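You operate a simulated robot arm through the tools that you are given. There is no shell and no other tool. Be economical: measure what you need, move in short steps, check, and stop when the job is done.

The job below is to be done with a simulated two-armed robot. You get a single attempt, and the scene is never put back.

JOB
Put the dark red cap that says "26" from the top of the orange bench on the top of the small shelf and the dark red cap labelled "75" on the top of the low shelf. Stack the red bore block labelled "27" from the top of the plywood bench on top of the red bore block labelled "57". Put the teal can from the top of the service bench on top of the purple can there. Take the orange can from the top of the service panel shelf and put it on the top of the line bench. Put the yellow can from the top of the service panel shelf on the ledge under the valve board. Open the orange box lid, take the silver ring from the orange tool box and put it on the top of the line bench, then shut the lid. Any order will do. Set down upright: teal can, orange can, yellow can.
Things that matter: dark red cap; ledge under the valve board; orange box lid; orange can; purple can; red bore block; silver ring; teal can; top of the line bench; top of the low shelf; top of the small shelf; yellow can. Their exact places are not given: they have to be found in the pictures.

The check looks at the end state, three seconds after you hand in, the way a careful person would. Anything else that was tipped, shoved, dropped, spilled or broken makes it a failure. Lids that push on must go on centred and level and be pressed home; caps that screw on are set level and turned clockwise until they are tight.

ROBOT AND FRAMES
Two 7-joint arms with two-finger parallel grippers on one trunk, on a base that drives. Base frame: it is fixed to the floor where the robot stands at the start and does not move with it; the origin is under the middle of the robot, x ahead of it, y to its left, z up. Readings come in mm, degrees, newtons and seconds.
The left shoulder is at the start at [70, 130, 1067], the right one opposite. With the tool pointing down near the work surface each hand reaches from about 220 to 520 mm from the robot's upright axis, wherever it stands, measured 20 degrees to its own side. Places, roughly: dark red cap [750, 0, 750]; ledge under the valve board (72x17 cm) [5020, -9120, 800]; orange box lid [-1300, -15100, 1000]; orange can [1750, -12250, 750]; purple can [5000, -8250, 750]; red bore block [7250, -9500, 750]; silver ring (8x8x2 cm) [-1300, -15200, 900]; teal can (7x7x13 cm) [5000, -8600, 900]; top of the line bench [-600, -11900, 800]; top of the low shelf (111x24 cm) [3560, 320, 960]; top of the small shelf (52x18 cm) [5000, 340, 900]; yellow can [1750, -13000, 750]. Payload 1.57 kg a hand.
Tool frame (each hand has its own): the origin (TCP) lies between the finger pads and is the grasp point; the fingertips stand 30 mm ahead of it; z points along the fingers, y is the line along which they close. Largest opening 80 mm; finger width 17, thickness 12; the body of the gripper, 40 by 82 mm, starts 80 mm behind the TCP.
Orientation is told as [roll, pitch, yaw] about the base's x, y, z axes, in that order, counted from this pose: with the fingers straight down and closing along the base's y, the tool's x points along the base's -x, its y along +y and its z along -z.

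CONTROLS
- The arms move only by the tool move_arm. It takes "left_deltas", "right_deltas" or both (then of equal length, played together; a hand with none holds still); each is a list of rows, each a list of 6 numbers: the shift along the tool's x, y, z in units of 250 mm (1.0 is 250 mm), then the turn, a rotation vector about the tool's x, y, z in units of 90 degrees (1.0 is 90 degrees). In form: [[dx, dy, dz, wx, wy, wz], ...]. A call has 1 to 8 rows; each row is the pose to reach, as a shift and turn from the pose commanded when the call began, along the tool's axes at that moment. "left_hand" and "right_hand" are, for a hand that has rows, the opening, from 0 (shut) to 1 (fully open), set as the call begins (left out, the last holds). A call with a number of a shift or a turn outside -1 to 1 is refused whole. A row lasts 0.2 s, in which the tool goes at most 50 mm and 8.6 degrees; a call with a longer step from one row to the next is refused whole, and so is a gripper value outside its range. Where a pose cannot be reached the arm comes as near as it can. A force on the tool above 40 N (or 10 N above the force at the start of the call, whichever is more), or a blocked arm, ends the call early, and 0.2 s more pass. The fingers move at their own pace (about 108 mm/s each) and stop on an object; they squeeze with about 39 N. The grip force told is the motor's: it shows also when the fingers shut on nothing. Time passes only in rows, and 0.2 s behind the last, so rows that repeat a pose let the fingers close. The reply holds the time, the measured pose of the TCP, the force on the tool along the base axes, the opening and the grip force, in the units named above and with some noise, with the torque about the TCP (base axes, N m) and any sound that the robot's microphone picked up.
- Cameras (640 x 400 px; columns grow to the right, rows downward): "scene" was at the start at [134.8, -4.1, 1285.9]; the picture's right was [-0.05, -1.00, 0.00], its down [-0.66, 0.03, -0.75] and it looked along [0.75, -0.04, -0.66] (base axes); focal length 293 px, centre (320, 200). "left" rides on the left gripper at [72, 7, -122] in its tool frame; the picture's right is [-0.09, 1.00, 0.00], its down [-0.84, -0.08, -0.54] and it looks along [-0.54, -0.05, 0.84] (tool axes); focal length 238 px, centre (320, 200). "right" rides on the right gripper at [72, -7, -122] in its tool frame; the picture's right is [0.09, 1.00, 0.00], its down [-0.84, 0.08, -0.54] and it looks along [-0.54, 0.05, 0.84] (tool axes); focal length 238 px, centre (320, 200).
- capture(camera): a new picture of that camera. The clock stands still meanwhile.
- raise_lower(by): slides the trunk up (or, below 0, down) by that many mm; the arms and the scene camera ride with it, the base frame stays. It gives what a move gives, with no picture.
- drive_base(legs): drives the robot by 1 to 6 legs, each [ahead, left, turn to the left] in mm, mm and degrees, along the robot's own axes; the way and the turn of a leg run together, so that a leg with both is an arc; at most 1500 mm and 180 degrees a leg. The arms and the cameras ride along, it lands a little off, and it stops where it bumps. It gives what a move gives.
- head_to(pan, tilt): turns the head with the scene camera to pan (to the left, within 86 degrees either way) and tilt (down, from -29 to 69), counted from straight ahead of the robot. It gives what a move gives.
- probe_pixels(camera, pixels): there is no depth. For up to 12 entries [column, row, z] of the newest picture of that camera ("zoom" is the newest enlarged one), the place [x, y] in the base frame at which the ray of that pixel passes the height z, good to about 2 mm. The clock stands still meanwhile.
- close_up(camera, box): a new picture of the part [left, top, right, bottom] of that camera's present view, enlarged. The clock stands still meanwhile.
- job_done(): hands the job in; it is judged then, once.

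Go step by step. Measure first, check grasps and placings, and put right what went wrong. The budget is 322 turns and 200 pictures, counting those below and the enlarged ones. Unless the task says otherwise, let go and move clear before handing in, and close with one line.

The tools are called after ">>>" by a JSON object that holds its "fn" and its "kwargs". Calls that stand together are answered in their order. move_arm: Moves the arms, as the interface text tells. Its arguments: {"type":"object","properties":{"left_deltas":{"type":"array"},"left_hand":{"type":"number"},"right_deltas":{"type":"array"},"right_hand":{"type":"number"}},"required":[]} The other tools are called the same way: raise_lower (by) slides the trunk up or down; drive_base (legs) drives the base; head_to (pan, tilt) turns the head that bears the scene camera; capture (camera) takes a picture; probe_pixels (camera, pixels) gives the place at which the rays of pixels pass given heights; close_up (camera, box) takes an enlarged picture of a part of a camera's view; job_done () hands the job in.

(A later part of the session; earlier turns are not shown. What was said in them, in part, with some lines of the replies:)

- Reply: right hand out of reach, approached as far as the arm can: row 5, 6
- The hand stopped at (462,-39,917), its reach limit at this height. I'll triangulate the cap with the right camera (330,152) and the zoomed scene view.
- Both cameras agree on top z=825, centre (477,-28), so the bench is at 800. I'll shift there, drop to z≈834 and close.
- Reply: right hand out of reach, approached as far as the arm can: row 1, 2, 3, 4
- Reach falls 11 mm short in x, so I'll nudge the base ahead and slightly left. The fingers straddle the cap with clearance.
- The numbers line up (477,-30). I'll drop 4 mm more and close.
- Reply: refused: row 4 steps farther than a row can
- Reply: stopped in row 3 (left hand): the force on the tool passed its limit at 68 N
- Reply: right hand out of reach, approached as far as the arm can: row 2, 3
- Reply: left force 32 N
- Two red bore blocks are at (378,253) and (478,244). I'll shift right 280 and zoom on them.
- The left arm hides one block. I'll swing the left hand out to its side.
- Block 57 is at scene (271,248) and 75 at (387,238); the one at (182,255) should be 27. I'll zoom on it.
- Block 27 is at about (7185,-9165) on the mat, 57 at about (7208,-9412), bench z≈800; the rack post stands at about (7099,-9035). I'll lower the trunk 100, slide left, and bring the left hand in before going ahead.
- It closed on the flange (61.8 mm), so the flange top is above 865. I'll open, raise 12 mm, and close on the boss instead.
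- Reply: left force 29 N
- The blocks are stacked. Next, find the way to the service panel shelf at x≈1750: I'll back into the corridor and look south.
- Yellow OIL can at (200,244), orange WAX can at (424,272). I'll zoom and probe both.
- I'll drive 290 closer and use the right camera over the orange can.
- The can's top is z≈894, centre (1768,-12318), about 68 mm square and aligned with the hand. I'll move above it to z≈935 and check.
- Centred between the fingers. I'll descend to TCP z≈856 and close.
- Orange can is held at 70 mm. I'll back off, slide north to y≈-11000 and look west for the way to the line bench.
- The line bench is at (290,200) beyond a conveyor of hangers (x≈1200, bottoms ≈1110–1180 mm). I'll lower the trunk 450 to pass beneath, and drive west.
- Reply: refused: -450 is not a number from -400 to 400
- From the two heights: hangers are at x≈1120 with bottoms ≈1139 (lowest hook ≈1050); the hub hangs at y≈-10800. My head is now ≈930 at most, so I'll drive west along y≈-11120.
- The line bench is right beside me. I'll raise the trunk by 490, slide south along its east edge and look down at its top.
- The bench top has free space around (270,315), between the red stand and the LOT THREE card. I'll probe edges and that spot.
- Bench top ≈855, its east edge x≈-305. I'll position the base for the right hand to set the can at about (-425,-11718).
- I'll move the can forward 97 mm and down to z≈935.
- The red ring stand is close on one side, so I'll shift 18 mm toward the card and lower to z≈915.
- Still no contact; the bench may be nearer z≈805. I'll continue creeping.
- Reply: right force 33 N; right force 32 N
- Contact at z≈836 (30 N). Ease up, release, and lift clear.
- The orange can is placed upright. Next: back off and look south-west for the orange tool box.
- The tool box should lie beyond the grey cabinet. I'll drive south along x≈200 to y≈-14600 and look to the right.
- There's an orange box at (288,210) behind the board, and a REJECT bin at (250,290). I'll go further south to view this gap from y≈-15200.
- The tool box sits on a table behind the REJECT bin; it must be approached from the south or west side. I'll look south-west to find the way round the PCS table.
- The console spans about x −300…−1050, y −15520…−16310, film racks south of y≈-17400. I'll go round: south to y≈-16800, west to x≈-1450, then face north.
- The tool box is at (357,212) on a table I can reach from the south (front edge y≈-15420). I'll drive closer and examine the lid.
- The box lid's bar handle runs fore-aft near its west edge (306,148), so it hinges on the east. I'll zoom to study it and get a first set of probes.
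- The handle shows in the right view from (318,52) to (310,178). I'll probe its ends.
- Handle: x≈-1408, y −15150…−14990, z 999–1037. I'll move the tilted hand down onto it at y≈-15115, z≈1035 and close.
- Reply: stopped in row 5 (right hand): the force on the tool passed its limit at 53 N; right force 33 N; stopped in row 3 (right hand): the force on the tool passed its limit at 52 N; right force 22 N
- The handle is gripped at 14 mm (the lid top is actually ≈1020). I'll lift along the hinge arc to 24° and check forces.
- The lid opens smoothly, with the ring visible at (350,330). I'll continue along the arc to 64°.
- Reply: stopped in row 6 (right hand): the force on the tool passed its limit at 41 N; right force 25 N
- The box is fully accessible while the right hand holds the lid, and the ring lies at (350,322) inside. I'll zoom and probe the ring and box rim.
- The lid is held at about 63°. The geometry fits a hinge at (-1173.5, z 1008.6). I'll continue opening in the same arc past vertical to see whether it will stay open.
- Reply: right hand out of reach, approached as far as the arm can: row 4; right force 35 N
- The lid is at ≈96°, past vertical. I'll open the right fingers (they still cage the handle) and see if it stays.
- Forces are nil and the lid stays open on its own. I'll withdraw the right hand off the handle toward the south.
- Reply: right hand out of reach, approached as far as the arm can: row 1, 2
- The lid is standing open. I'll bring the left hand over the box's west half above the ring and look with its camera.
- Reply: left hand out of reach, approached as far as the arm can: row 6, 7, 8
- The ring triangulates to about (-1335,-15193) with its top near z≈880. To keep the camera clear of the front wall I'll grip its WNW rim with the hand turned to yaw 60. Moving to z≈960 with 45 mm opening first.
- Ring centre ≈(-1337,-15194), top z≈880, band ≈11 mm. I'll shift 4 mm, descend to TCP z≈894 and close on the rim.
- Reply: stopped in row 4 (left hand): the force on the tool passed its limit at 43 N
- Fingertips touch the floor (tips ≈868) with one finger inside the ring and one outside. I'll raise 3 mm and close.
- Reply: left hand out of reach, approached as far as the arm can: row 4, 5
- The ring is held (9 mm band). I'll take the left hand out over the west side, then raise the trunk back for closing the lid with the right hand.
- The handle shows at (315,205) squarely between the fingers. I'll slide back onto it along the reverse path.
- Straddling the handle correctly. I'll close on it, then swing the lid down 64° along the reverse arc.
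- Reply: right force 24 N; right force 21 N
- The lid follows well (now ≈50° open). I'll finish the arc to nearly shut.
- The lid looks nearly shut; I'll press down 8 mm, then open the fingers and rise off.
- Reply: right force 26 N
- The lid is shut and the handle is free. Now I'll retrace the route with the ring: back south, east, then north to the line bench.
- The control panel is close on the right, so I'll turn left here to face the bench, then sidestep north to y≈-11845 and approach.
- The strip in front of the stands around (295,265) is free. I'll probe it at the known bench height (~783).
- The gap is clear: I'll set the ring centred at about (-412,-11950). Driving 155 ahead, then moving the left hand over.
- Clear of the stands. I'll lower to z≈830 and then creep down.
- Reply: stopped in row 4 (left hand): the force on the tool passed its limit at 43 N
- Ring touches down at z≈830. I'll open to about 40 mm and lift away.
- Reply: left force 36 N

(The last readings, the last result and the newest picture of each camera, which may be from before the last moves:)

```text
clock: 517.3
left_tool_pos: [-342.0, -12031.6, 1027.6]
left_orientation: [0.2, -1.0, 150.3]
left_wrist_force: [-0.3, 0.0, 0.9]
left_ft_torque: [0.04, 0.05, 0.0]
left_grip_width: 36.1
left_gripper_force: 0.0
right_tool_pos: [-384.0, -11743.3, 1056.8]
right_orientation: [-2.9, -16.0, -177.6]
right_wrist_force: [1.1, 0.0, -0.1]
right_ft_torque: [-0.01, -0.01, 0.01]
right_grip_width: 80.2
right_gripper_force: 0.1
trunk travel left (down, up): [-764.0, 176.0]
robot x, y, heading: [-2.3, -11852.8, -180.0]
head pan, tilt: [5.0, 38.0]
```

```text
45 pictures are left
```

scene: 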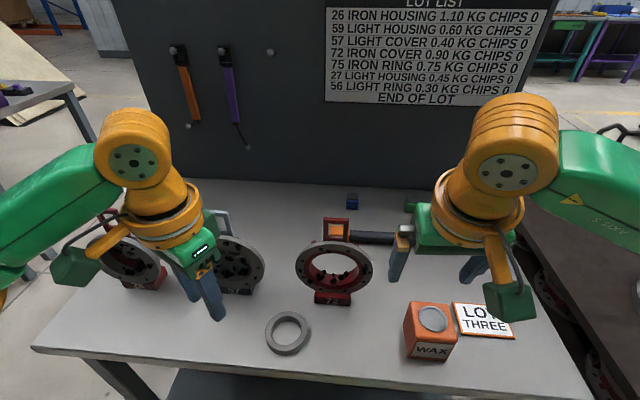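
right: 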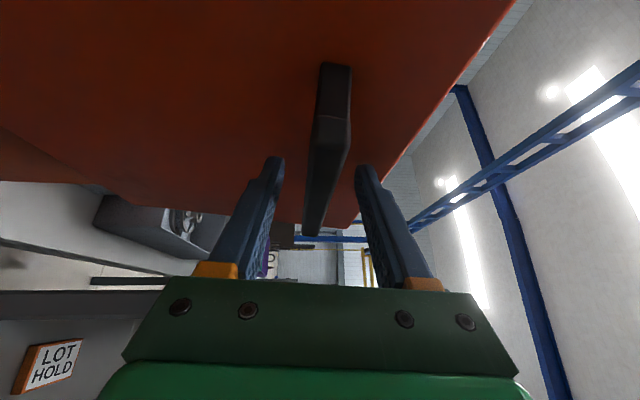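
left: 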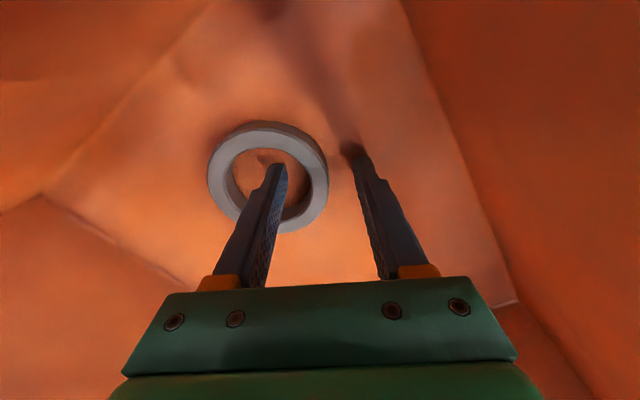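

The ring lies flat on the line bench. Now for the yellow can: I'll back off, move north, lower the trunk and return east under the hangers the same way.

>>> {"fn": "drive_base", "kwargs": {"legs": [[-150, 0, 0], [0, -700, 0]]}}

>>> {"fn": "raise_lower", "kwargs": {"by": -400}}

>>> {"fn": "raise_lower", "kwargs": {"by": -110}}

>>> {"fn": "drive_base", "kwargs": {"legs": [[-1200, 0, 0], [-1180, 0, 0]]}}

```text
clock: 522.1
left_tool_pos: [-195.5, -11332.5, 1026.5]
left_orientation: [0.2, -1.1, 150.6]
left_wrist_force: [-0.7, -0.1, 0.0]
left_ft_torque: [0.01, -0.01, 0.01]
left_grip_width: 36.1
left_gripper_force: 0.0
right_tool_pos: [-238.9, -11045.0, 1057.3]
right_orientation: [-2.9, -16.1, -177.3]
right_wrist_force: [-0.9, -0.4, -0.2]
right_ft_torque: [0.01, 0.01, 0.0]
right_grip_width: 80.0
right_gripper_force: 0.1
trunk travel left (down, up): [-764.0, 176.0]
robot x, y, heading: [147.0, -11152.6, -179.8]
head pan, tilt: [5.0, 38.0]
```

```text
clock: 526.0
left_tool_pos: [-195.3, -11332.0, 626.9]
left_orientation: [0.3, -1.1, 150.6]
left_wrist_force: [0.7, -0.2, -0.7]
left_ft_torque: [0.0, 0.03, -0.01]
left_grip_width: 36.4
left_gripper_force: 0.0
right_tool_pos: [-237.4, -11043.5, 656.4]
right_orientation: [-2.9, -16.0, -177.3]
right_wrist_force: [0.3, 1.0, -0.3]
right_ft_torque: [0.0, -0.02, -0.01]
right_grip_width: 80.1
right_gripper_force: 0.0
trunk travel left (down, up): [-364.0, 576.0]
robot x, y, heading: [145.6, -11154.2, -179.6]
head pan, tilt: [5.0, 38.0]
```

```text
clock: 527.4
left_tool_pos: [-195.8, -11332.5, 516.3]
left_orientation: [0.2, -1.2, 150.6]
left_wrist_force: [-0.2, -0.3, 0.3]
left_ft_torque: [0.0, 0.01, 0.01]
left_grip_width: 35.9
left_gripper_force: 0.1
right_tool_pos: [-237.2, -11043.6, 545.9]
right_orientation: [-2.8, -16.1, -177.2]
right_wrist_force: [0.2, -0.6, 0.2]
right_ft_torque: [0.01, 0.02, 0.0]
right_grip_width: 80.2
right_gripper_force: 0.0
trunk travel left (down, up): [-254.0, 686.0]
robot x, y, heading: [146.4, -11152.7, -179.5]
head pan, tilt: [5.0, 38.0]
```

```text
clock: 539.3
left_tool_pos: [2228.4, -11337.7, 516.4]
left_orientation: [0.2, -1.1, 150.3]
left_wrist_force: [0.4, 0.0, 0.0]
left_ft_torque: [0.0, 0.0, 0.0]
left_grip_width: 35.6
left_gripper_force: 0.1
right_tool_pos: [2187.5, -11049.8, 547.0]
right_orientation: [-2.8, -16.0, -177.6]
right_wrist_force: [-0.4, 0.3, -0.2]
right_ft_torque: [0.0, 0.04, 0.01]
right_grip_width: 79.9
right_gripper_force: 0.2
trunk travel left (down, up): [-254.0, 686.0]
robot x, y, heading: [2571.9, -11158.0, -180.0]
head pan, tilt: [5.0, 38.0]
```

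Now I'll raise the trunk again and move south along the stand to the yellow can.

>>> {"fn": "raise_lower", "kwargs": {"by": 390}}

>>> {"fn": "raise_lower", "kwargs": {"by": 90}}

>>> {"fn": "drive_base", "kwargs": {"legs": [[0, 1400, 0], [0, 190, 0], [180, 0, 0]]}}

>>> {"fn": "head_to", "kwargs": {"pan": 5, "tilt": 32}}

>>> {"fn": "capture", "kwargs": {"camera": "scene"}}

```text
clock: 543.0
left_tool_pos: [2227.5, -11339.2, 906.2]
left_orientation: [0.4, -1.1, 150.3]
left_wrist_force: [-0.1, 0.4, -0.5]
left_ft_torque: [0.0, 0.04, -0.05]
left_grip_width: 36.1
left_gripper_force: 0.1
right_tool_pos: [2187.3, -11050.5, 936.6]
right_orientation: [-2.9, -16.0, -177.6]
right_wrist_force: [-0.1, -0.9, -0.8]
right_ft_torque: [-0.02, 0.0, -0.04]
right_grip_width: 80.0
right_gripper_force: 0.0
trunk travel left (down, up): [-644.0, 296.0]
robot x, y, heading: [2571.8, -11161.4, -179.8]
head pan, tilt: [5.0, 38.0]
```

```text
clock: 544.3
left_tool_pos: [2226.4, -11338.1, 996.6]
left_orientation: [0.3, -1.1, 150.3]
left_wrist_force: [-0.5, -0.4, -1.2]
left_ft_torque: [-0.02, 0.02, -0.01]
left_grip_width: 35.9
left_gripper_force: 0.0
right_tool_pos: [2186.9, -11049.6, 1026.4]
right_orientation: [-2.9, -16.0, -177.5]
right_wrist_force: [0.1, 0.4, -0.5]
right_ft_torque: [-0.03, -0.02, 0.0]
right_grip_width: 79.9
right_gripper_force: 0.0
trunk travel left (down, up): [-734.0, 206.0]
robot x, y, heading: [2568.7, -11164.7, -179.7]
head pan, tilt: [5.0, 38.0]
```

```text
clock: 553.4
left_tool_pos: [2046.8, -12906.9, 997.6]
left_orientation: [0.4, -1.2, 149.7]
left_wrist_force: [-0.4, 0.4, 0.6]
left_ft_torque: [0.01, 0.01, -0.02]
left_grip_width: 35.9
left_gripper_force: 0.0
right_tool_pos: [2008.8, -12616.0, 1028.3]
right_orientation: [-2.9, -16.1, -178.2]
right_wrist_force: [0.3, 0.3, -0.1]
right_ft_torque: [0.0, 0.03, 0.02]
right_grip_width: 80.1
right_gripper_force: 0.1
trunk travel left (down, up): [-734.0, 206.0]
robot x, y, heading: [2390.7, -12734.9, 179.4]
head pan, tilt: [5.0, 38.0]
```

```text
clock: 554.1
left_tool_pos: [2044.3, -12906.2, 995.9]
left_orientation: [0.3, -1.1, 149.7]
left_wrist_force: [-0.2, -0.7, -0.3]
left_ft_torque: [-0.01, -0.01, -0.03]
left_grip_width: 36.1
left_gripper_force: 0.1
right_tool_pos: [2007.8, -12618.1, 1026.2]
right_orientation: [-2.9, -15.9, -178.1]
right_wrist_force: [-0.1, -0.4, 0.2]
right_ft_torque: [0.0, 0.0, 0.0]
right_grip_width: 79.9
right_gripper_force: 0.1
trunk travel left (down, up): [-734.0, 206.0]
robot x, y, heading: [2389.7, -12729.6, 179.5]
head pan, tilt: [5.0, 32.0]
```

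```text
44 pictures are left
```

scene: 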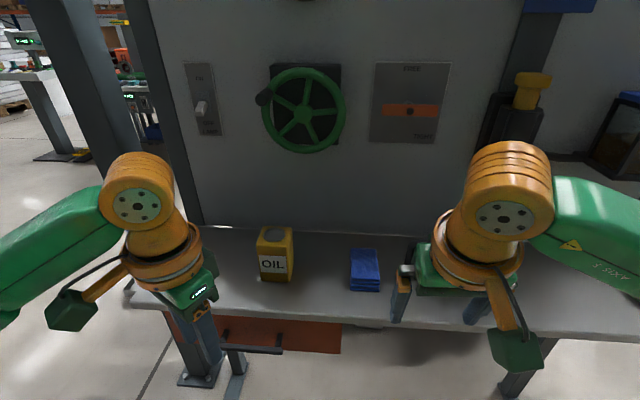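

The OIL can stands at (275,255). I'll zoom and triangulate against the earlier view.

>>> {"fn": "close_up", "kwargs": {"camera": "scene", "box": [245, 215, 309, 290]}}

>>> {"fn": "probe_pixels", "kwargs": {"camera": "scene", "pixels": [[277, 234, 880], [277, 234, 910], [264, 281, 810], [290, 281, 810]]}}

>>> {"fn": "capture", "kwargs": {"camera": "left"}}

```text
5.33 times, centred on (277, 252) of scene
```

zoom: 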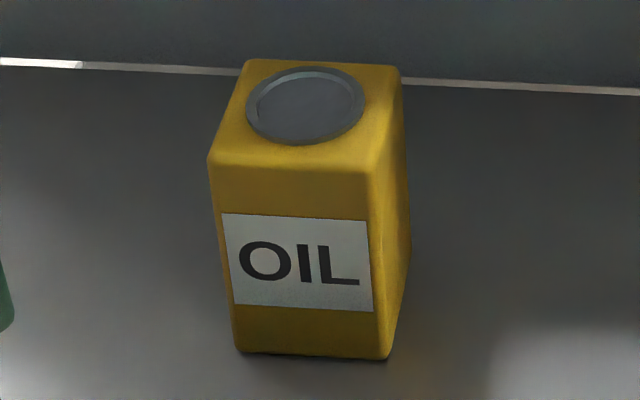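

```text
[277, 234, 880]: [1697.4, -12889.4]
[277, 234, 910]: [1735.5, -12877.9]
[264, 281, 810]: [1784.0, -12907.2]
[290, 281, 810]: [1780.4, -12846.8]
```

```text
42 pictures are left
```

left: 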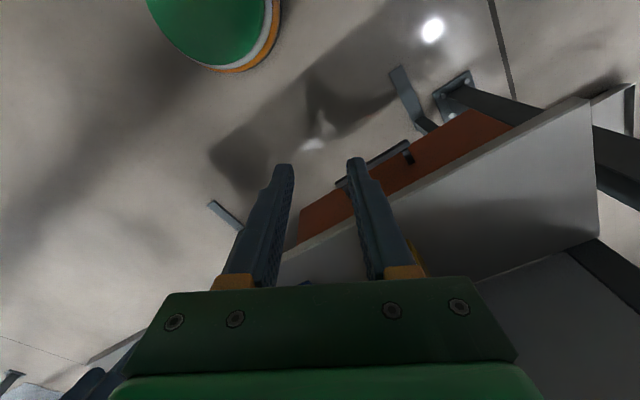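

Shelf height works out at ≈822; the yellow can is ≈62 mm wide, top ≈930, centred about (1760,-12872). I'll drive 215 closer while turning the left hand square with fingers open.

>>> {"fn": "move_arm", "kwargs": {"left_deltas": [[0.05, 0.02, -0.1, 0, 0, -0.08], [0.1, 0.04, -0.16, 0, 0, -0.165], [0.1, 0.04, -0.2, 0, 0, -0.25], [0.1, 0.04, -0.2, 0, 0, -0.336], [0.1, 0.04, -0.2, 0, 0, -0.336]], "left_hand": 1}}

>>> {"fn": "drive_base", "kwargs": {"legs": [[215, 0, 0.5]]}}

>>> {"fn": "capture", "kwargs": {"camera": "left"}}

>>> {"fn": "capture", "kwargs": {"camera": "scene"}}

```text
clock: 555.3
left_tool_pos: [2062.5, -12928.2, 1046.8]
left_orientation: [-0.3, -1.1, -180.0]
left_wrist_force: [-0.4, 0.9, -0.3]
left_ft_torque: [0.03, 0.02, 0.01]
left_grip_width: 80.2
left_gripper_force: 0.1
right_tool_pos: [2007.3, -12618.7, 1027.1]
right_orientation: [-3.0, -16.1, -178.2]
right_wrist_force: [0.4, -0.6, 0.3]
right_ft_torque: [0.03, -0.05, 0.02]
right_grip_width: 79.8
right_gripper_force: 0.1
trunk travel left (down, up): [-734.0, 206.0]
robot x, y, heading: [2388.3, -12732.9, 179.4]
head pan, tilt: [5.0, 32.0]
```

```text
clock: 557.0
left_tool_pos: [1853.2, -12929.3, 1046.4]
left_orientation: [-0.3, -1.2, -179.9]
left_wrist_force: [0.1, 1.3, 0.3]
left_ft_torque: [0.01, 0.01, -0.04]
left_grip_width: 80.1
left_gripper_force: 0.1
right_tool_pos: [1796.3, -12617.7, 1027.4]
right_orientation: [-2.9, -16.2, -177.8]
right_wrist_force: [-0.1, 0.0, 1.2]
right_ft_torque: [0.01, 0.02, 0.02]
right_grip_width: 80.0
right_gripper_force: 0.2
trunk travel left (down, up): [-734.0, 206.0]
robot x, y, heading: [2172.4, -12734.1, 179.8]
head pan, tilt: [5.0, 32.0]
```

```text
41 pictures are left
```

left: 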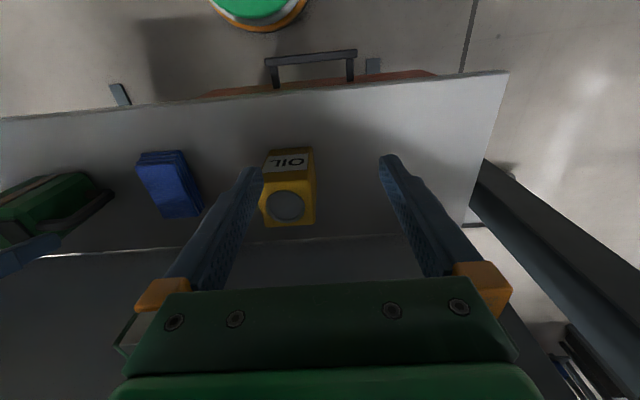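

```text
40 pictures are left
```

scene: 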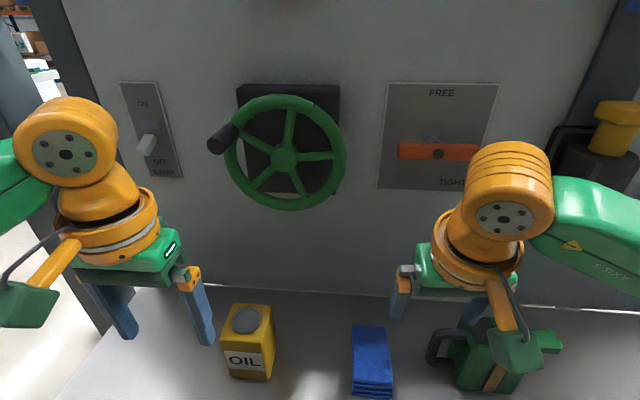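

>>> {"fn": "probe_pixels", "kwargs": {"camera": "left", "pixels": [[288, 206, 910], [288, 206, 930], [262, 180, 920], [314, 182, 920], [310, 224, 920], [261, 226, 920]]}}

>>> {"fn": "probe_pixels", "kwargs": {"camera": "scene", "pixels": [[246, 320, 910], [246, 320, 930], [228, 354, 920], [272, 355, 920], [270, 306, 920], [225, 305, 920]]}}

>>> {"fn": "close_up", "kwargs": {"camera": "left", "box": [240, 140, 340, 235]}}

```text
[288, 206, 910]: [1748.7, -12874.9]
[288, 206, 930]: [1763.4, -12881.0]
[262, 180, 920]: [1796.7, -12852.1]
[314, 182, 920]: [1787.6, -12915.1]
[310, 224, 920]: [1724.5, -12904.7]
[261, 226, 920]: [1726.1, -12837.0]
```

```text
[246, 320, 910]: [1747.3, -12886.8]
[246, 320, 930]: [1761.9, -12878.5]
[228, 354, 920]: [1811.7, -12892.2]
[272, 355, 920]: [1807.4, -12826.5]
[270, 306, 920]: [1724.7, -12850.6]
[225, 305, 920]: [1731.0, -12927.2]
```

```text
4.21 times, centred on (290, 188) of left
```

zoom: 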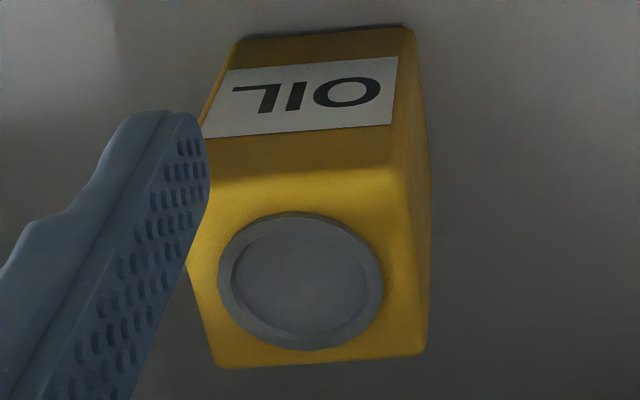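

Can centre ≈(1762,-12879.5), top ≈926, turned ≈7.5°. I'll move above it with the hand turned to match.

>>> {"fn": "move_arm", "kwargs": {"left_deltas": [[-0.12, -0.066, 0, 0, 0, 0.03], [-0.24, -0.133, 0, 0, 0, 0.06], [-0.364, -0.199, 0.05, 0, 0, 0.083], [-0.364, -0.199, 0.2, 0, 0, 0.083], [-0.364, -0.199, 0.31, 0, 0, 0.083], [-0.364, -0.199, 0.31, 0, 0, 0.083]]}}

>>> {"fn": "capture", "kwargs": {"camera": "left"}}

```text
clock: 558.4
left_tool_pos: [1758.4, -12877.1, 970.7]
left_orientation: [-0.1, -1.1, 172.8]
left_wrist_force: [0.1, 0.9, -0.6]
left_ft_torque: [0.05, -0.01, 0.01]
left_grip_width: 80.0
left_gripper_force: 0.0
right_tool_pos: [1795.3, -12618.0, 1026.4]
right_orientation: [-2.9, -16.1, -177.9]
right_wrist_force: [0.4, -0.3, -0.4]
right_ft_torque: [0.04, 0.0, -0.01]
right_grip_width: 80.1
right_gripper_force: 0.1
trunk travel left (down, up): [-734.0, 206.0]
robot x, y, heading: [2176.8, -12731.9, 179.6]
head pan, tilt: [5.0, 32.0]
```

```text
38 pictures are left
```

left: 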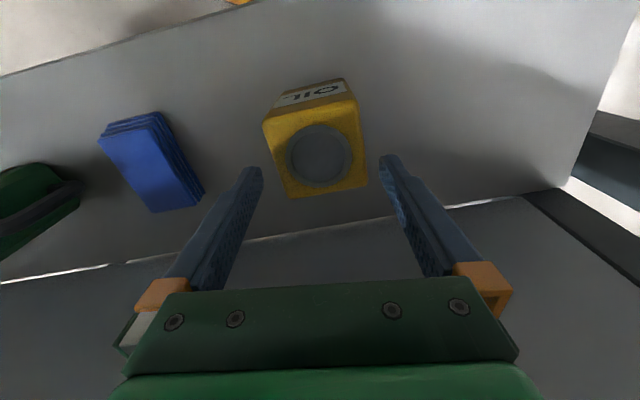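

In this view the can's edges show it was aligned before the turn, so I'll turn back 7.5°, shift 4 mm, and check.

>>> {"fn": "move_arm", "kwargs": {"left_deltas": [[0.016, 0.004, 0, 0, 0, -0.045], [0.016, 0.004, 0, 0, 0, -0.083], [0.016, 0.004, 0, 0, 0, -0.083]]}}

>>> {"fn": "close_up", "kwargs": {"camera": "left", "box": [220, 70, 420, 220]}}

```text
clock: 559.1
left_tool_pos: [1762.9, -12880.5, 970.8]
left_orientation: [-0.2, -1.1, -179.7]
left_wrist_force: [-0.7, 0.1, 0.2]
left_ft_torque: [0.04, 0.03, 0.0]
left_grip_width: 80.2
left_gripper_force: 0.1
right_tool_pos: [1795.3, -12618.6, 1027.2]
right_orientation: [-2.9, -16.0, -177.9]
right_wrist_force: [-0.7, 0.8, 0.1]
right_ft_torque: [-0.02, -0.01, 0.05]
right_grip_width: 79.9
right_gripper_force: 0.1
trunk travel left (down, up): [-734.0, 206.0]
robot x, y, heading: [2175.3, -12735.3, 179.5]
head pan, tilt: [5.0, 32.0]
```

```text
2.67 times, centred on (320, 145) of left
```

zoom: 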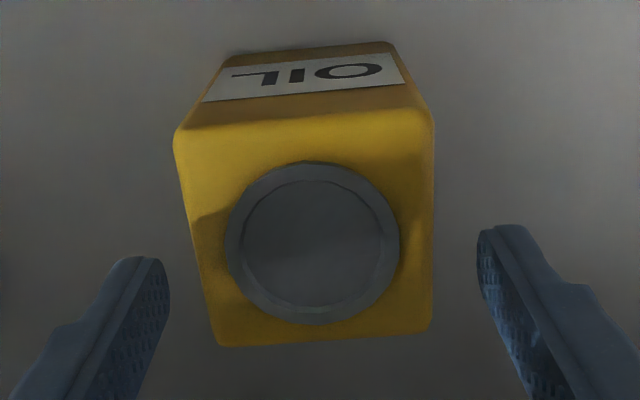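

Aligned and centred. I'll descend to TCP z≈880 and close.

>>> {"fn": "move_arm", "kwargs": {"left_deltas": [[0, -0.006, 0.1, 0, 0, 0], [0, -0.006, 0.2, 0, 0, 0], [0, -0.006, 0.3, 0, 0, 0], [0, -0.006, 0.36, 0, 0, 0], [0, -0.006, 0.36, 0, 0, 0]]}}

>>> {"fn": "move_arm", "kwargs": {"left_deltas": [[0, 0, 0, 0, 0, 0], [0, 0, 0, 0, 0, 0], [0, 0, 0, 0, 0, 0]], "left_hand": 0}}

>>> {"fn": "move_arm", "kwargs": {"left_deltas": [[0, 0, -0.06, 0, 0, 0], [0, 0, -0.16, 0, 0, 0], [0, 0, -0.3, 0, 0, 0], [0, 0, -0.45, 0, 0, 0], [0.15, 0, -0.55, 0, 0, 0], [0.3, 0, -0.6, 0, 0, 0]]}}

>>> {"fn": "capture", "kwargs": {"camera": "scene"}}

```text
clock: 560.4
left_tool_pos: [1761.7, -12877.2, 879.4]
left_orientation: [-0.3, -1.1, -179.8]
left_wrist_force: [-0.3, 1.5, -0.4]
left_ft_torque: [0.0, -0.02, 0.03]
left_grip_width: 79.9
left_gripper_force: 0.1
right_tool_pos: [1794.9, -12618.8, 1026.6]
right_orientation: [-2.9, -16.0, -178.0]
right_wrist_force: [0.2, 0.5, -0.3]
right_ft_torque: [-0.02, -0.01, 0.01]
right_grip_width: 80.1
right_gripper_force: 0.0
trunk travel left (down, up): [-734.0, 206.0]
robot x, y, heading: [2176.4, -12734.5, 179.9]
head pan, tilt: [5.0, 32.0]
```

```text
clock: 561.1
left_tool_pos: [1763.6, -12877.5, 879.9]
left_orientation: [-0.3, -1.0, -179.8]
left_wrist_force: [0.5, 0.6, 0.4]
left_ft_torque: [-0.14, 0.08, 0.03]
left_grip_width: 67.9
left_gripper_force: 39.1
right_tool_pos: [1795.6, -12618.9, 1026.9]
right_orientation: [-2.9, -16.1, -177.9]
right_wrist_force: [0.1, 0.0, 0.1]
right_ft_torque: [0.04, 0.0, 0.03]
right_grip_width: 80.3
right_gripper_force: 0.1
trunk travel left (down, up): [-734.0, 206.0]
robot x, y, heading: [2174.9, -12734.9, 179.7]
head pan, tilt: [5.0, 32.0]
```

```text
clock: 562.5
left_tool_pos: [1841.6, -12879.9, 1031.1]
left_orientation: [-0.3, -1.2, -179.7]
left_wrist_force: [0.9, 0.0, -3.9]
left_ft_torque: [0.02, 0.04, 0.0]
left_grip_width: 67.8
left_gripper_force: 39.0
right_tool_pos: [1795.1, -12620.2, 1027.0]
right_orientation: [-3.0, -16.1, -177.9]
right_wrist_force: [1.1, 0.7, 0.6]
right_ft_torque: [0.01, 0.02, 0.0]
right_grip_width: 79.9
right_gripper_force: 0.0
trunk travel left (down, up): [-734.0, 206.0]
robot x, y, heading: [2173.2, -12729.2, 179.7]
head pan, tilt: [5.0, 32.0]
```

```text
36 pictures are left
```

scene: 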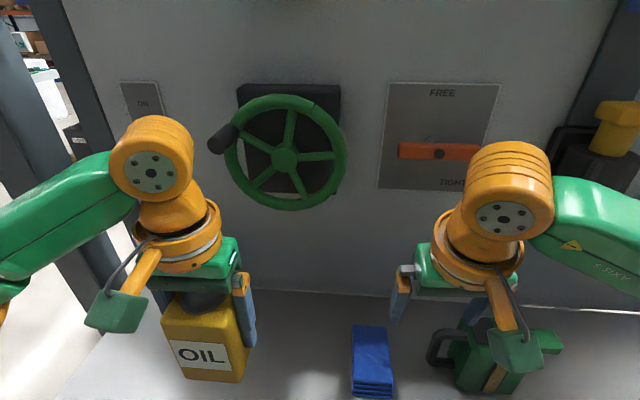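

The yellow can is held at 68 mm. I'll return: back off, strafe north along x≈2450 to y≈-4480.

>>> {"fn": "drive_base", "kwargs": {"legs": [[-290, 0, 0.3], [0, -1450, 0], [0, -1450, 0], [0, -1450, 0], [0, -1450, 0]]}}

```text
clock: 591.5
left_tool_pos: [2057.7, -7146.0, 1030.2]
left_orientation: [-0.3, -1.0, -179.8]
left_wrist_force: [0.1, 0.6, -3.6]
left_ft_torque: [-0.01, 0.01, -0.01]
left_grip_width: 67.9
left_gripper_force: 39.0
right_tool_pos: [2013.5, -6884.9, 1026.8]
right_orientation: [-3.0, -16.0, -178.1]
right_wrist_force: [-1.2, -0.4, -0.4]
right_ft_torque: [0.04, 0.02, 0.01]
right_grip_width: 80.5
right_gripper_force: 0.0
trunk travel left (down, up): [-734.0, 206.0]
robot x, y, heading: [2398.6, -7001.6, 179.7]
head pan, tilt: [5.0, 32.0]
```

>>> {"fn": "drive_base", "kwargs": {"legs": [[0, -1300, 0], [0, -1230, 0.2], [-1450, 0, 0], [-1450, 0, 0], [-380, 0, 0]]}}

```text
clock: 619.2
left_tool_pos: [5284.4, -4683.8, 1028.2]
left_orientation: [-0.3, -0.8, 177.8]
left_wrist_force: [-0.3, 0.1, -4.0]
left_ft_torque: [0.03, -0.01, 0.02]
left_grip_width: 67.9
left_gripper_force: 39.0
right_tool_pos: [5250.9, -4422.6, 1025.4]
right_orientation: [-2.9, -15.8, 179.6]
right_wrist_force: [-0.6, 0.2, -1.1]
right_ft_torque: [0.03, -0.03, 0.01]
right_grip_width: 80.0
right_gripper_force: 0.1
trunk travel left (down, up): [-734.0, 206.0]
robot x, y, heading: [5629.1, -4550.0, 177.5]
head pan, tilt: [5.0, 32.0]
```

>>> {"fn": "drive_base", "kwargs": {"legs": [[0, 0, 2.5], [0, 1450, 0], [0, 1450, 0], [0, 1450, 0]]}}

>>> {"fn": "head_to", "kwargs": {"pan": 15, "tilt": 28}}

>>> {"fn": "capture", "kwargs": {"camera": "scene"}}

```text
clock: 640.2
left_tool_pos: [5354.9, -8989.4, 1029.2]
left_orientation: [-0.3, -1.0, -179.6]
left_wrist_force: [-0.1, -0.3, -5.2]
left_ft_torque: [-0.04, -0.03, 0.01]
left_grip_width: 67.8
left_gripper_force: 39.0
right_tool_pos: [5308.6, -8728.8, 1027.1]
right_orientation: [-2.8, -15.8, -177.7]
right_wrist_force: [-0.4, -1.3, -0.5]
right_ft_torque: [0.03, -0.01, 0.01]
right_grip_width: 80.0
right_gripper_force: 0.1
trunk travel left (down, up): [-734.0, 206.0]
robot x, y, heading: [5694.6, -8840.8, -179.8]
head pan, tilt: [5.0, 32.0]
```

```text
clock: 640.9
left_tool_pos: [5355.3, -8988.8, 1028.8]
left_orientation: [-0.2, -0.9, -179.5]
left_wrist_force: [0.7, 0.0, -4.2]
left_ft_torque: [-0.03, 0.02, 0.0]
left_grip_width: 67.7
left_gripper_force: 39.2
right_tool_pos: [5308.8, -8730.1, 1027.1]
right_orientation: [-2.9, -15.9, -177.7]
right_wrist_force: [0.5, -0.5, -0.8]
right_ft_torque: [-0.01, 0.01, -0.01]
right_grip_width: 80.0
right_gripper_force: 0.0
trunk travel left (down, up): [-734.0, 206.0]
robot x, y, heading: [5694.0, -8839.6, -180.2]
head pan, tilt: [15.0, 28.0]
```

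```text
35 pictures are left
```

scene: 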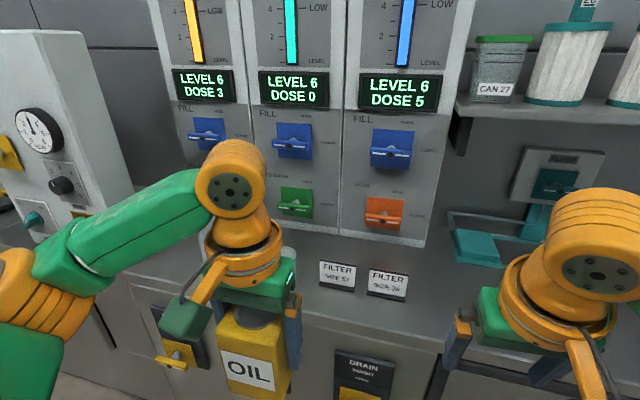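

The valve board is the LEVEL/DOSE panel, with the ledge beneath it. My arm hides its middle, so I'll shift south 280 and look straight ahead.

>>> {"fn": "drive_base", "kwargs": {"legs": [[0, 300, 0]]}}

>>> {"fn": "head_to", "kwargs": {"pan": -8, "tilt": 34}}

>>> {"fn": "capture", "kwargs": {"camera": "scene"}}

```text
clock: 642.9
left_tool_pos: [5354.9, -9282.2, 1029.1]
left_orientation: [-0.1, -0.9, -179.6]
left_wrist_force: [0.0, -0.5, -4.5]
left_ft_torque: [-0.03, 0.01, 0.02]
left_grip_width: 67.8
left_gripper_force: 39.0
right_tool_pos: [5309.8, -9020.9, 1026.5]
right_orientation: [-2.8, -16.0, -177.7]
right_wrist_force: [-0.6, 0.0, 0.4]
right_ft_torque: [0.0, 0.04, 0.03]
right_grip_width: 80.0
right_gripper_force: 0.1
trunk travel left (down, up): [-734.0, 206.0]
robot x, y, heading: [5694.0, -9134.0, -180.0]
head pan, tilt: [15.0, 28.0]
```

```text
clock: 643.8
left_tool_pos: [5356.1, -9280.9, 1029.4]
left_orientation: [-0.3, -1.1, -179.5]
left_wrist_force: [0.0, 0.6, -5.2]
left_ft_torque: [-0.01, -0.01, 0.02]
left_grip_width: 67.9
left_gripper_force: 38.9
right_tool_pos: [5309.5, -9020.8, 1026.2]
right_orientation: [-3.0, -15.9, -177.8]
right_wrist_force: [0.1, -0.1, -0.6]
right_ft_torque: [-0.04, 0.01, -0.04]
right_grip_width: 79.9
right_gripper_force: 0.0
trunk travel left (down, up): [-734.0, 206.0]
robot x, y, heading: [5694.4, -9134.0, -180.0]
head pan, tilt: [-8.0, 34.0]
```

```text
34 pictures are left
```

scene: 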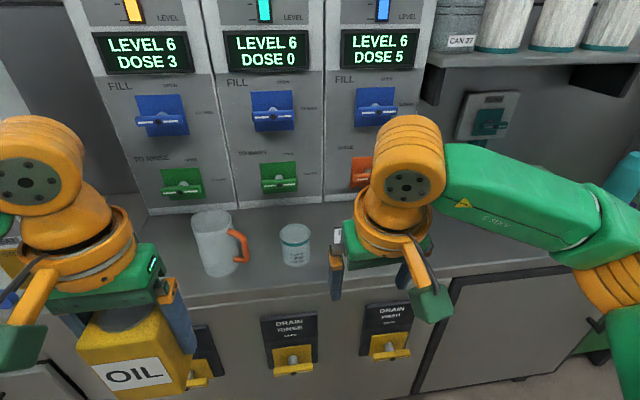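

The ledge holds a jug (218,240), a jar (295,244), and the two filter cards behind my right arm. I'll move the right hand away to see the gap between jar and cards.

>>> {"fn": "move_arm", "kwargs": {"right_deltas": [[0.05, -0.15, 0, 0, 0, 0], [0.1, -0.3, 0, 0, 0, 0], [0.15, -0.45, 0, 0, 0, 0], [0.2, -0.6, 0, 0, 0, 0], [0.25, -0.75, 0, 0, 0, 0]]}}

>>> {"fn": "capture", "kwargs": {"camera": "scene"}}

```text
clock: 645.0
left_tool_pos: [5357.0, -9280.5, 1030.7]
left_orientation: [-0.2, -1.0, -179.6]
left_wrist_force: [0.4, -1.5, -4.3]
left_ft_torque: [0.01, -0.01, -0.01]
left_grip_width: 67.7
left_gripper_force: 39.2
right_tool_pos: [5366.9, -8831.2, 1020.1]
right_orientation: [-2.9, -16.0, -177.7]
right_wrist_force: [-0.5, -0.7, 0.0]
right_ft_torque: [0.03, 0.01, 0.04]
right_grip_width: 80.2
right_gripper_force: 0.0
trunk travel left (down, up): [-734.0, 206.0]
robot x, y, heading: [5696.3, -9130.2, -180.0]
head pan, tilt: [-8.0, 34.0]
```

```text
33 pictures are left
```

scene: 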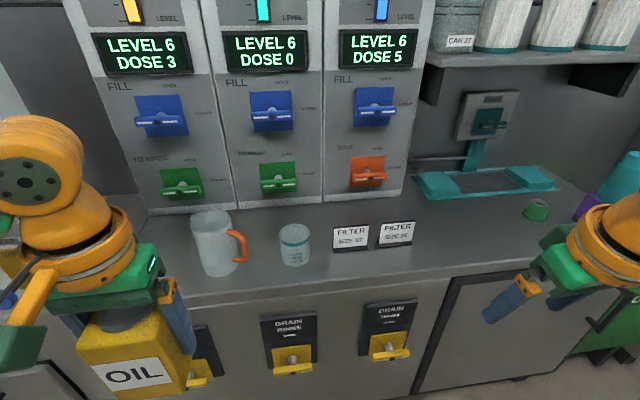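

I'll measure the ledge items precisely at z≈797.

>>> {"fn": "probe_pixels", "kwargs": {"camera": "scene", "pixels": [[300, 287, 797], [190, 296, 797], [279, 262, 797], [311, 262, 797], [295, 266, 797], [333, 253, 797], [368, 249, 797], [381, 246, 797], [416, 242, 797], [200, 270, 797], [236, 272, 797], [407, 194, 797]]}}

>>> {"fn": "head_to", "kwargs": {"pan": 30, "tilt": 30}}

>>> {"fn": "capture", "kwargs": {"camera": "scene"}}

```text
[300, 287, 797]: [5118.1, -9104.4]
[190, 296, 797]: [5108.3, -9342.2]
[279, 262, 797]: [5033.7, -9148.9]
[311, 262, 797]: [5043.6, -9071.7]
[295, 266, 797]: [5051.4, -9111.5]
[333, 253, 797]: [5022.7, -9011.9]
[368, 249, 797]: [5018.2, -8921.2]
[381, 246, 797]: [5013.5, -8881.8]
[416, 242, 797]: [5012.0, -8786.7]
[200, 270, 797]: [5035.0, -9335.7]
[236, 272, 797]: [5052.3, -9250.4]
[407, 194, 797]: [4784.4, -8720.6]
```

```text
clock: 646.0
left_tool_pos: [5354.7, -9281.5, 1029.2]
left_orientation: [-0.4, -1.1, -179.6]
left_wrist_force: [0.9, -0.7, -3.9]
left_ft_torque: [0.0, 0.01, 0.04]
left_grip_width: 67.7
left_gripper_force: 38.9
right_tool_pos: [5365.3, -8832.4, 1019.5]
right_orientation: [-2.9, -15.9, -177.6]
right_wrist_force: [-0.2, -0.4, 0.7]
right_ft_torque: [0.03, 0.0, 0.0]
right_grip_width: 80.1
right_gripper_force: 0.0
trunk travel left (down, up): [-734.0, 206.0]
robot x, y, heading: [5694.0, -9133.9, -180.1]
head pan, tilt: [30.0, 30.0]
```

```text
32 pictures are left
```

scene: 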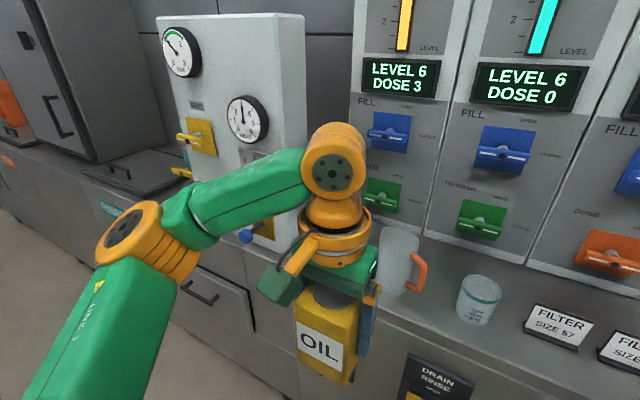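

The best free spot is the front strip before the filter cards: card bases at x≈5022, edge at x≈5110, so the can (68 mm) fits centred at about (5066,-8966). I'll position the base for it.

>>> {"fn": "drive_base", "kwargs": {"legs": [[0, -298, 0], [190, 0, 0]]}}

>>> {"fn": "head_to", "kwargs": {"pan": 10, "tilt": 42}}

>>> {"fn": "capture", "kwargs": {"camera": "scene"}}

>>> {"fn": "capture", "kwargs": {"camera": "left"}}

```text
clock: 649.2
left_tool_pos: [5170.3, -8989.8, 1032.0]
left_orientation: [-0.3, -1.2, -179.7]
left_wrist_force: [0.4, 0.3, -4.4]
left_ft_torque: [0.0, -0.02, 0.06]
left_grip_width: 68.2
left_gripper_force: 39.1
right_tool_pos: [5180.0, -8538.7, 1020.4]
right_orientation: [-2.9, -16.0, -177.8]
right_wrist_force: [-0.3, 0.8, 0.0]
right_ft_torque: [0.01, 0.03, -0.02]
right_grip_width: 80.1
right_gripper_force: 0.1
trunk travel left (down, up): [-734.0, 206.0]
robot x, y, heading: [5503.1, -8835.8, -180.1]
head pan, tilt: [30.0, 30.0]
```

```text
clock: 650.0
left_tool_pos: [5167.1, -8987.9, 1029.3]
left_orientation: [-0.3, -1.0, -179.6]
left_wrist_force: [-0.6, 0.0, -4.9]
left_ft_torque: [-0.05, -0.02, 0.02]
left_grip_width: 67.9
left_gripper_force: 39.1
right_tool_pos: [5178.6, -8539.1, 1019.4]
right_orientation: [-2.9, -15.9, -177.7]
right_wrist_force: [0.0, 0.1, -0.2]
right_ft_torque: [0.0, 0.01, 0.01]
right_grip_width: 80.0
right_gripper_force: 0.0
trunk travel left (down, up): [-734.0, 206.0]
robot x, y, heading: [5504.5, -8842.5, -179.9]
head pan, tilt: [10.0, 42.0]
```

```text
31 pictures are left
```

scene: 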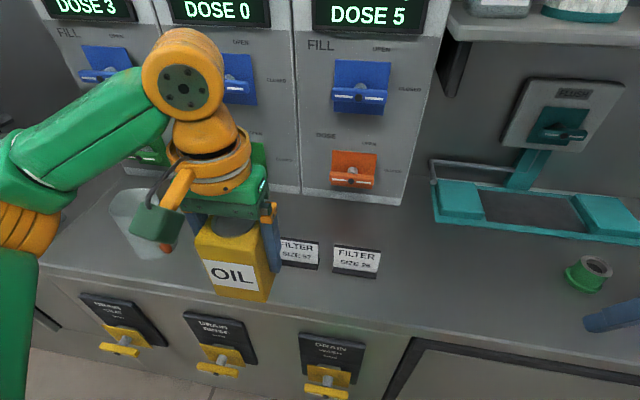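

```text
30 pictures are left
```

left: 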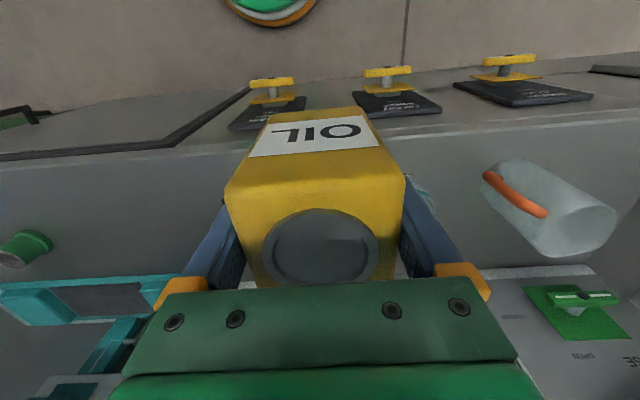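

>>> {"fn": "probe_pixels", "kwargs": {"camera": "scene", "pixels": [[319, 268, 797], [333, 270, 797], [380, 279, 797], [300, 310, 797], [400, 326, 797], [404, 205, 797], [283, 262, 797]]}}

>>> {"fn": "close_up", "kwargs": {"camera": "scene", "box": [240, 220, 420, 340]}}

```text
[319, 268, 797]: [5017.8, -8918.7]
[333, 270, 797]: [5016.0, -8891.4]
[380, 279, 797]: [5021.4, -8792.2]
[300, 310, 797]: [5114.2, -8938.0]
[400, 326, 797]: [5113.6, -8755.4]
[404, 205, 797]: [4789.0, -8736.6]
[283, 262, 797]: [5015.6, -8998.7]
```

```text
3.33 times, centred on (330, 280) of scene
```

zoom: 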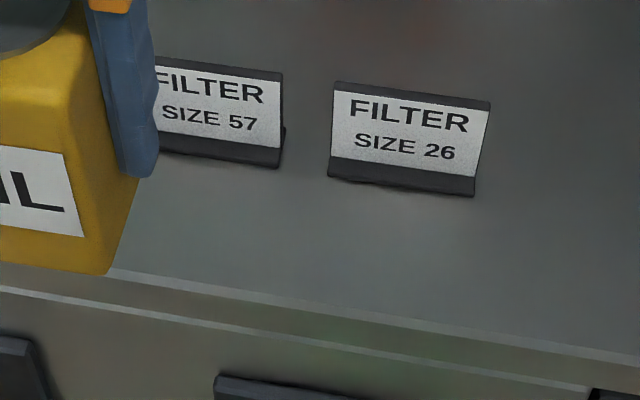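

Edge x≈5114, card bases x≈5018: 96 mm strip. I'll carry the can to (5066,-8960) and lower to z≈885.

>>> {"fn": "move_arm", "kwargs": {"left_deltas": [[-0.14, -0.04, 0, 0, 0, 0], [-0.28, -0.08, 0, 0, 0, 0], [-0.404, -0.112, 0.05, 0, 0, 0], [-0.404, -0.112, 0.2, 0, 0, 0], [-0.404, -0.112, 0.35, 0, 0, 0], [-0.404, -0.112, 0.48, 0, 0, 0], [-0.404, -0.112, 0.56, 0, 0, 0], [-0.404, -0.112, 0.56, 0, 0, 0]]}}

>>> {"fn": "close_up", "kwargs": {"camera": "scene", "box": [160, 180, 400, 340]}}

```text
clock: 651.8
left_tool_pos: [5063.8, -8959.2, 894.1]
left_orientation: [-0.3, -1.1, -179.5]
left_wrist_force: [0.1, -0.7, -4.3]
left_ft_torque: [-0.01, -0.01, 0.04]
left_grip_width: 68.0
left_gripper_force: 38.5
right_tool_pos: [5177.9, -8538.4, 1020.0]
right_orientation: [-2.9, -15.9, -177.8]
right_wrist_force: [0.2, -0.3, -0.4]
right_ft_torque: [0.01, -0.02, 0.01]
right_grip_width: 80.1
right_gripper_force: 0.1
trunk travel left (down, up): [-734.0, 206.0]
robot x, y, heading: [5504.9, -8841.7, -180.1]
head pan, tilt: [10.0, 42.0]
```

```text
2.50 times, centred on (280, 260) of scene
```

zoom: 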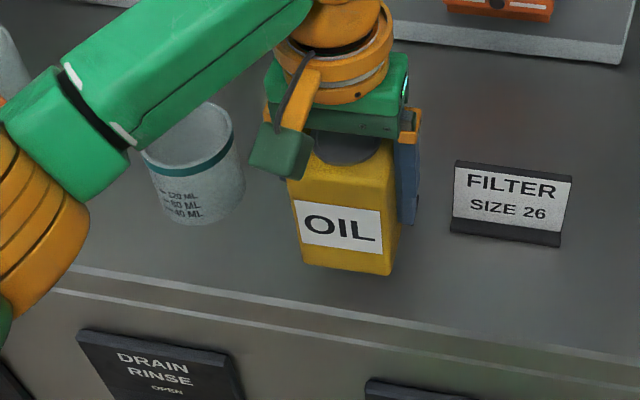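

Position looks right, with jar and cards clear. I'll creep down to contact (expected TCP ≈855).

>>> {"fn": "move_arm", "kwargs": {"left_deltas": [[0.008, 0, 0.04, 0, 0, 0], [0.008, 0, 0.08, 0, 0, 0], [0.008, 0, 0.11, 0, 0, 0], [0.008, 0, 0.125, 0, 0, 0]]}}

>>> {"fn": "move_arm", "kwargs": {"left_deltas": [[0, 0, 0.01, 0, 0, 0], [0, 0, 0.02, 0, 0, 0], [0, 0, 0.03, 0, 0, 0], [0, 0, 0.04, 0, 0, 0]]}}

```text
clock: 652.8
left_tool_pos: [5064.5, -8960.2, 860.4]
left_orientation: [-0.3, -1.1, -179.5]
left_wrist_force: [-0.3, -0.2, -3.9]
left_ft_torque: [-0.03, -0.01, -0.03]
left_grip_width: 67.7
left_gripper_force: 39.1
right_tool_pos: [5177.9, -8539.2, 1019.3]
right_orientation: [-2.9, -15.9, -177.7]
right_wrist_force: [-0.6, 0.8, -0.1]
right_ft_torque: [-0.01, 0.0, 0.01]
right_grip_width: 79.9
right_gripper_force: 0.0
trunk travel left (down, up): [-734.0, 206.0]
robot x, y, heading: [5507.7, -8841.1, -179.7]
head pan, tilt: [10.0, 42.0]
```

```text
clock: 653.8
left_tool_pos: [5070.0, -8957.9, 854.0]
left_orientation: [-0.3, -1.4, -179.6]
left_wrist_force: [-5.7, -2.4, 30.9]
left_ft_torque: [-1.31, 0.09, -0.19]
left_grip_width: 68.1
left_gripper_force: 38.9
right_tool_pos: [5182.0, -8537.8, 1021.1]
right_orientation: [-2.8, -16.1, -177.8]
right_wrist_force: [-0.1, 0.4, 0.0]
right_ft_torque: [-0.01, 0.01, 0.02]
right_grip_width: 79.9
right_gripper_force: 0.1
trunk travel left (down, up): [-734.0, 206.0]
robot x, y, heading: [5506.6, -8838.5, -180.1]
head pan, tilt: [10.0, 42.0]
```

Contact at z≈854 (31 N) as predicted. Ease up, look, and release.

>>> {"fn": "move_arm", "kwargs": {"left_deltas": [[0, 0, -0.012, 0, 0, 0], [0, 0, -0.012, 0, 0, 0]]}}

>>> {"fn": "close_up", "kwargs": {"camera": "scene", "box": [160, 180, 400, 340]}}

```text
clock: 654.4
left_tool_pos: [5069.3, -8957.6, 854.2]
left_orientation: [-0.2, -0.9, -179.6]
left_wrist_force: [1.0, 2.7, 7.3]
left_ft_torque: [-0.27, 0.32, 0.01]
left_grip_width: 67.9
left_gripper_force: 38.6
right_tool_pos: [5180.1, -8537.5, 1019.9]
right_orientation: [-2.9, -16.1, -177.8]
right_wrist_force: [-0.2, 0.3, 0.0]
right_ft_torque: [0.02, 0.0, 0.0]
right_grip_width: 79.9
right_gripper_force: 0.1
trunk travel left (down, up): [-734.0, 206.0]
robot x, y, heading: [5505.3, -8843.8, -180.3]
head pan, tilt: [10.0, 42.0]
```

```text
2.50 times, centred on (280, 260) of scene
```

zoom: 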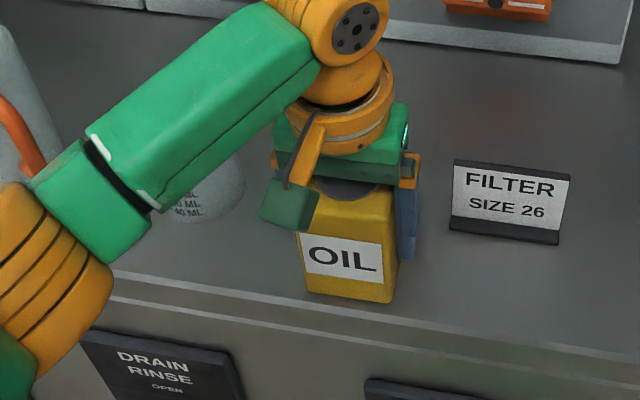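

The can stands on the ledge behind the edge. I'll open and lift straight up.

>>> {"fn": "move_arm", "kwargs": {"left_deltas": [[0, 0, 0, 0, 0, 0], [0, 0, 0, 0, 0, 0], [0, 0, 0, 0, 0, 0]], "left_hand": 1}}

>>> {"fn": "move_arm", "kwargs": {"left_deltas": [[0, 0, -0.06, 0, 0, 0], [0, 0, -0.14, 0, 0, 0], [0, 0, -0.26, 0, 0, 0], [0, 0, -0.4, 0, 0, 0], [0, 0, -0.55, 0, 0, 0], [0, 0, -0.68, 0, 0, 0], [0, 0, -0.72, 0, 0, 0]]}}

>>> {"fn": "drive_base", "kwargs": {"legs": [[-220, 0, 0]]}}

>>> {"fn": "capture", "kwargs": {"camera": "scene"}}

```text
clock: 655.2
left_tool_pos: [5066.8, -8959.8, 853.4]
left_orientation: [-0.2, -1.0, -179.5]
left_wrist_force: [0.2, 0.0, 0.4]
left_ft_torque: [0.04, 0.01, 0.0]
left_grip_width: 80.3
left_gripper_force: 0.0
right_tool_pos: [5177.9, -8538.8, 1019.1]
right_orientation: [-2.9, -15.9, -177.6]
right_wrist_force: [-0.3, -0.3, 1.2]
right_ft_torque: [0.02, -0.05, -0.03]
right_grip_width: 80.0
right_gripper_force: 0.1
trunk travel left (down, up): [-734.0, 206.0]
robot x, y, heading: [5505.4, -8838.8, -180.0]
head pan, tilt: [10.0, 42.0]
```

```text
clock: 656.8
left_tool_pos: [5068.5, -8961.7, 1034.1]
left_orientation: [-0.2, -1.0, -179.5]
left_wrist_force: [0.3, 0.2, -0.1]
left_ft_torque: [0.0, 0.01, -0.02]
left_grip_width: 79.9
left_gripper_force: 0.1
right_tool_pos: [5178.9, -8538.8, 1019.0]
right_orientation: [-2.9, -16.0, -177.7]
right_wrist_force: [0.1, -0.5, -0.4]
right_ft_torque: [0.04, -0.03, 0.03]
right_grip_width: 79.9
right_gripper_force: 0.1
trunk travel left (down, up): [-734.0, 206.0]
robot x, y, heading: [5504.3, -8838.3, -179.9]
head pan, tilt: [10.0, 42.0]
```

```text
clock: 658.5
left_tool_pos: [5285.0, -8958.5, 1032.4]
left_orientation: [-0.4, -1.0, -179.8]
left_wrist_force: [0.3, 0.3, -0.1]
left_ft_torque: [0.0, -0.05, 0.0]
left_grip_width: 80.0
left_gripper_force: 0.1
right_tool_pos: [5397.1, -8539.0, 1019.0]
right_orientation: [-2.9, -15.9, -178.1]
right_wrist_force: [0.4, 0.6, 0.5]
right_ft_torque: [0.02, -0.03, 0.0]
right_grip_width: 79.8
right_gripper_force: 0.1
trunk travel left (down, up): [-734.0, 206.0]
robot x, y, heading: [5723.7, -8836.2, 180.0]
head pan, tilt: [10.0, 42.0]
```

```text
26 pictures are left
```

scene: 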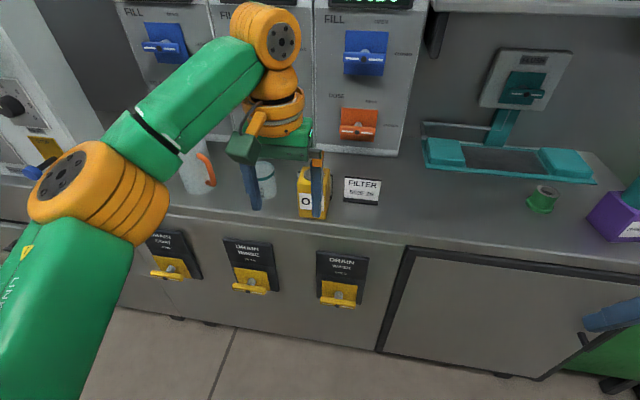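

The yellow can stands upright on the ledge. A last look to the right confirms the teal stack and the hidden card.

>>> {"fn": "drive_base", "kwargs": {"legs": [[-60, -260, 0]]}}

>>> {"fn": "capture", "kwargs": {"camera": "scene"}}

>>> {"fn": "head_to", "kwargs": {"pan": -25, "tilt": 32}}

>>> {"fn": "capture", "kwargs": {"camera": "scene"}}

```text
clock: 660.4
left_tool_pos: [5349.3, -8703.7, 1033.5]
left_orientation: [-0.5, -0.9, -179.9]
left_wrist_force: [-0.1, 0.2, -0.2]
left_ft_torque: [0.04, -0.01, 0.02]
left_grip_width: 80.0
left_gripper_force: 0.0
right_tool_pos: [5462.2, -8282.9, 1019.7]
right_orientation: [-3.0, -15.9, -178.3]
right_wrist_force: [0.0, -0.3, -0.1]
right_ft_torque: [0.02, 0.02, 0.0]
right_grip_width: 79.8
right_gripper_force: 0.0
trunk travel left (down, up): [-734.0, 206.0]
robot x, y, heading: [5785.8, -8587.4, 179.9]
head pan, tilt: [10.0, 42.0]
```

```text
25 pictures are left
```

scene: 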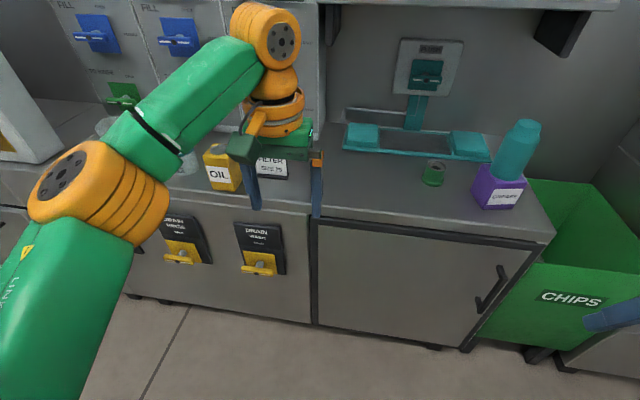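

```text
clock: 661.4
left_tool_pos: [5350.3, -8703.7, 1033.7]
left_orientation: [-0.2, -1.0, -179.9]
left_wrist_force: [0.6, -0.8, -0.1]
left_ft_torque: [0.02, -0.01, -0.02]
left_grip_width: 80.0
left_gripper_force: 0.0
right_tool_pos: [5462.7, -8282.5, 1019.1]
right_orientation: [-2.8, -16.0, -178.2]
right_wrist_force: [0.2, 0.2, 0.7]
right_ft_torque: [0.02, -0.05, -0.02]
right_grip_width: 80.0
right_gripper_force: 0.0
trunk travel left (down, up): [-734.0, 206.0]
robot x, y, heading: [5787.8, -8586.7, 179.6]
head pan, tilt: [-25.0, 32.0]
```

```text
24 pictures are left
```

scene: 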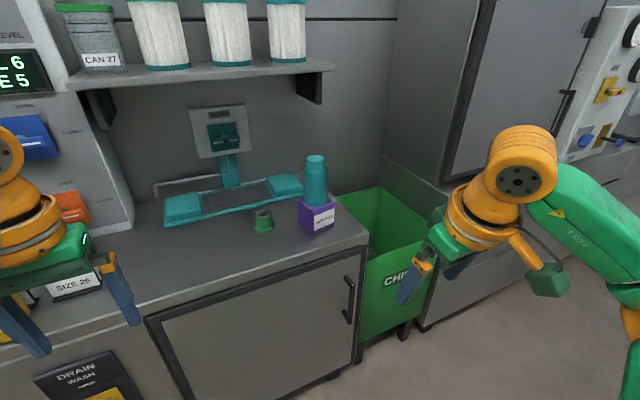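

Teal stands upright on purple, yellow is upright on the ledge, and every other item was checked in pictures as it was placed; both hands are empty and clear. I'm handing in.

>>> {"fn": "job_done", "kwargs": {}}

```text
The job is handed in.
```

I did every part of the job, the lid is shut again, and I've handed it in; I saw each item in its place after letting go, but haven't seen the verdict.
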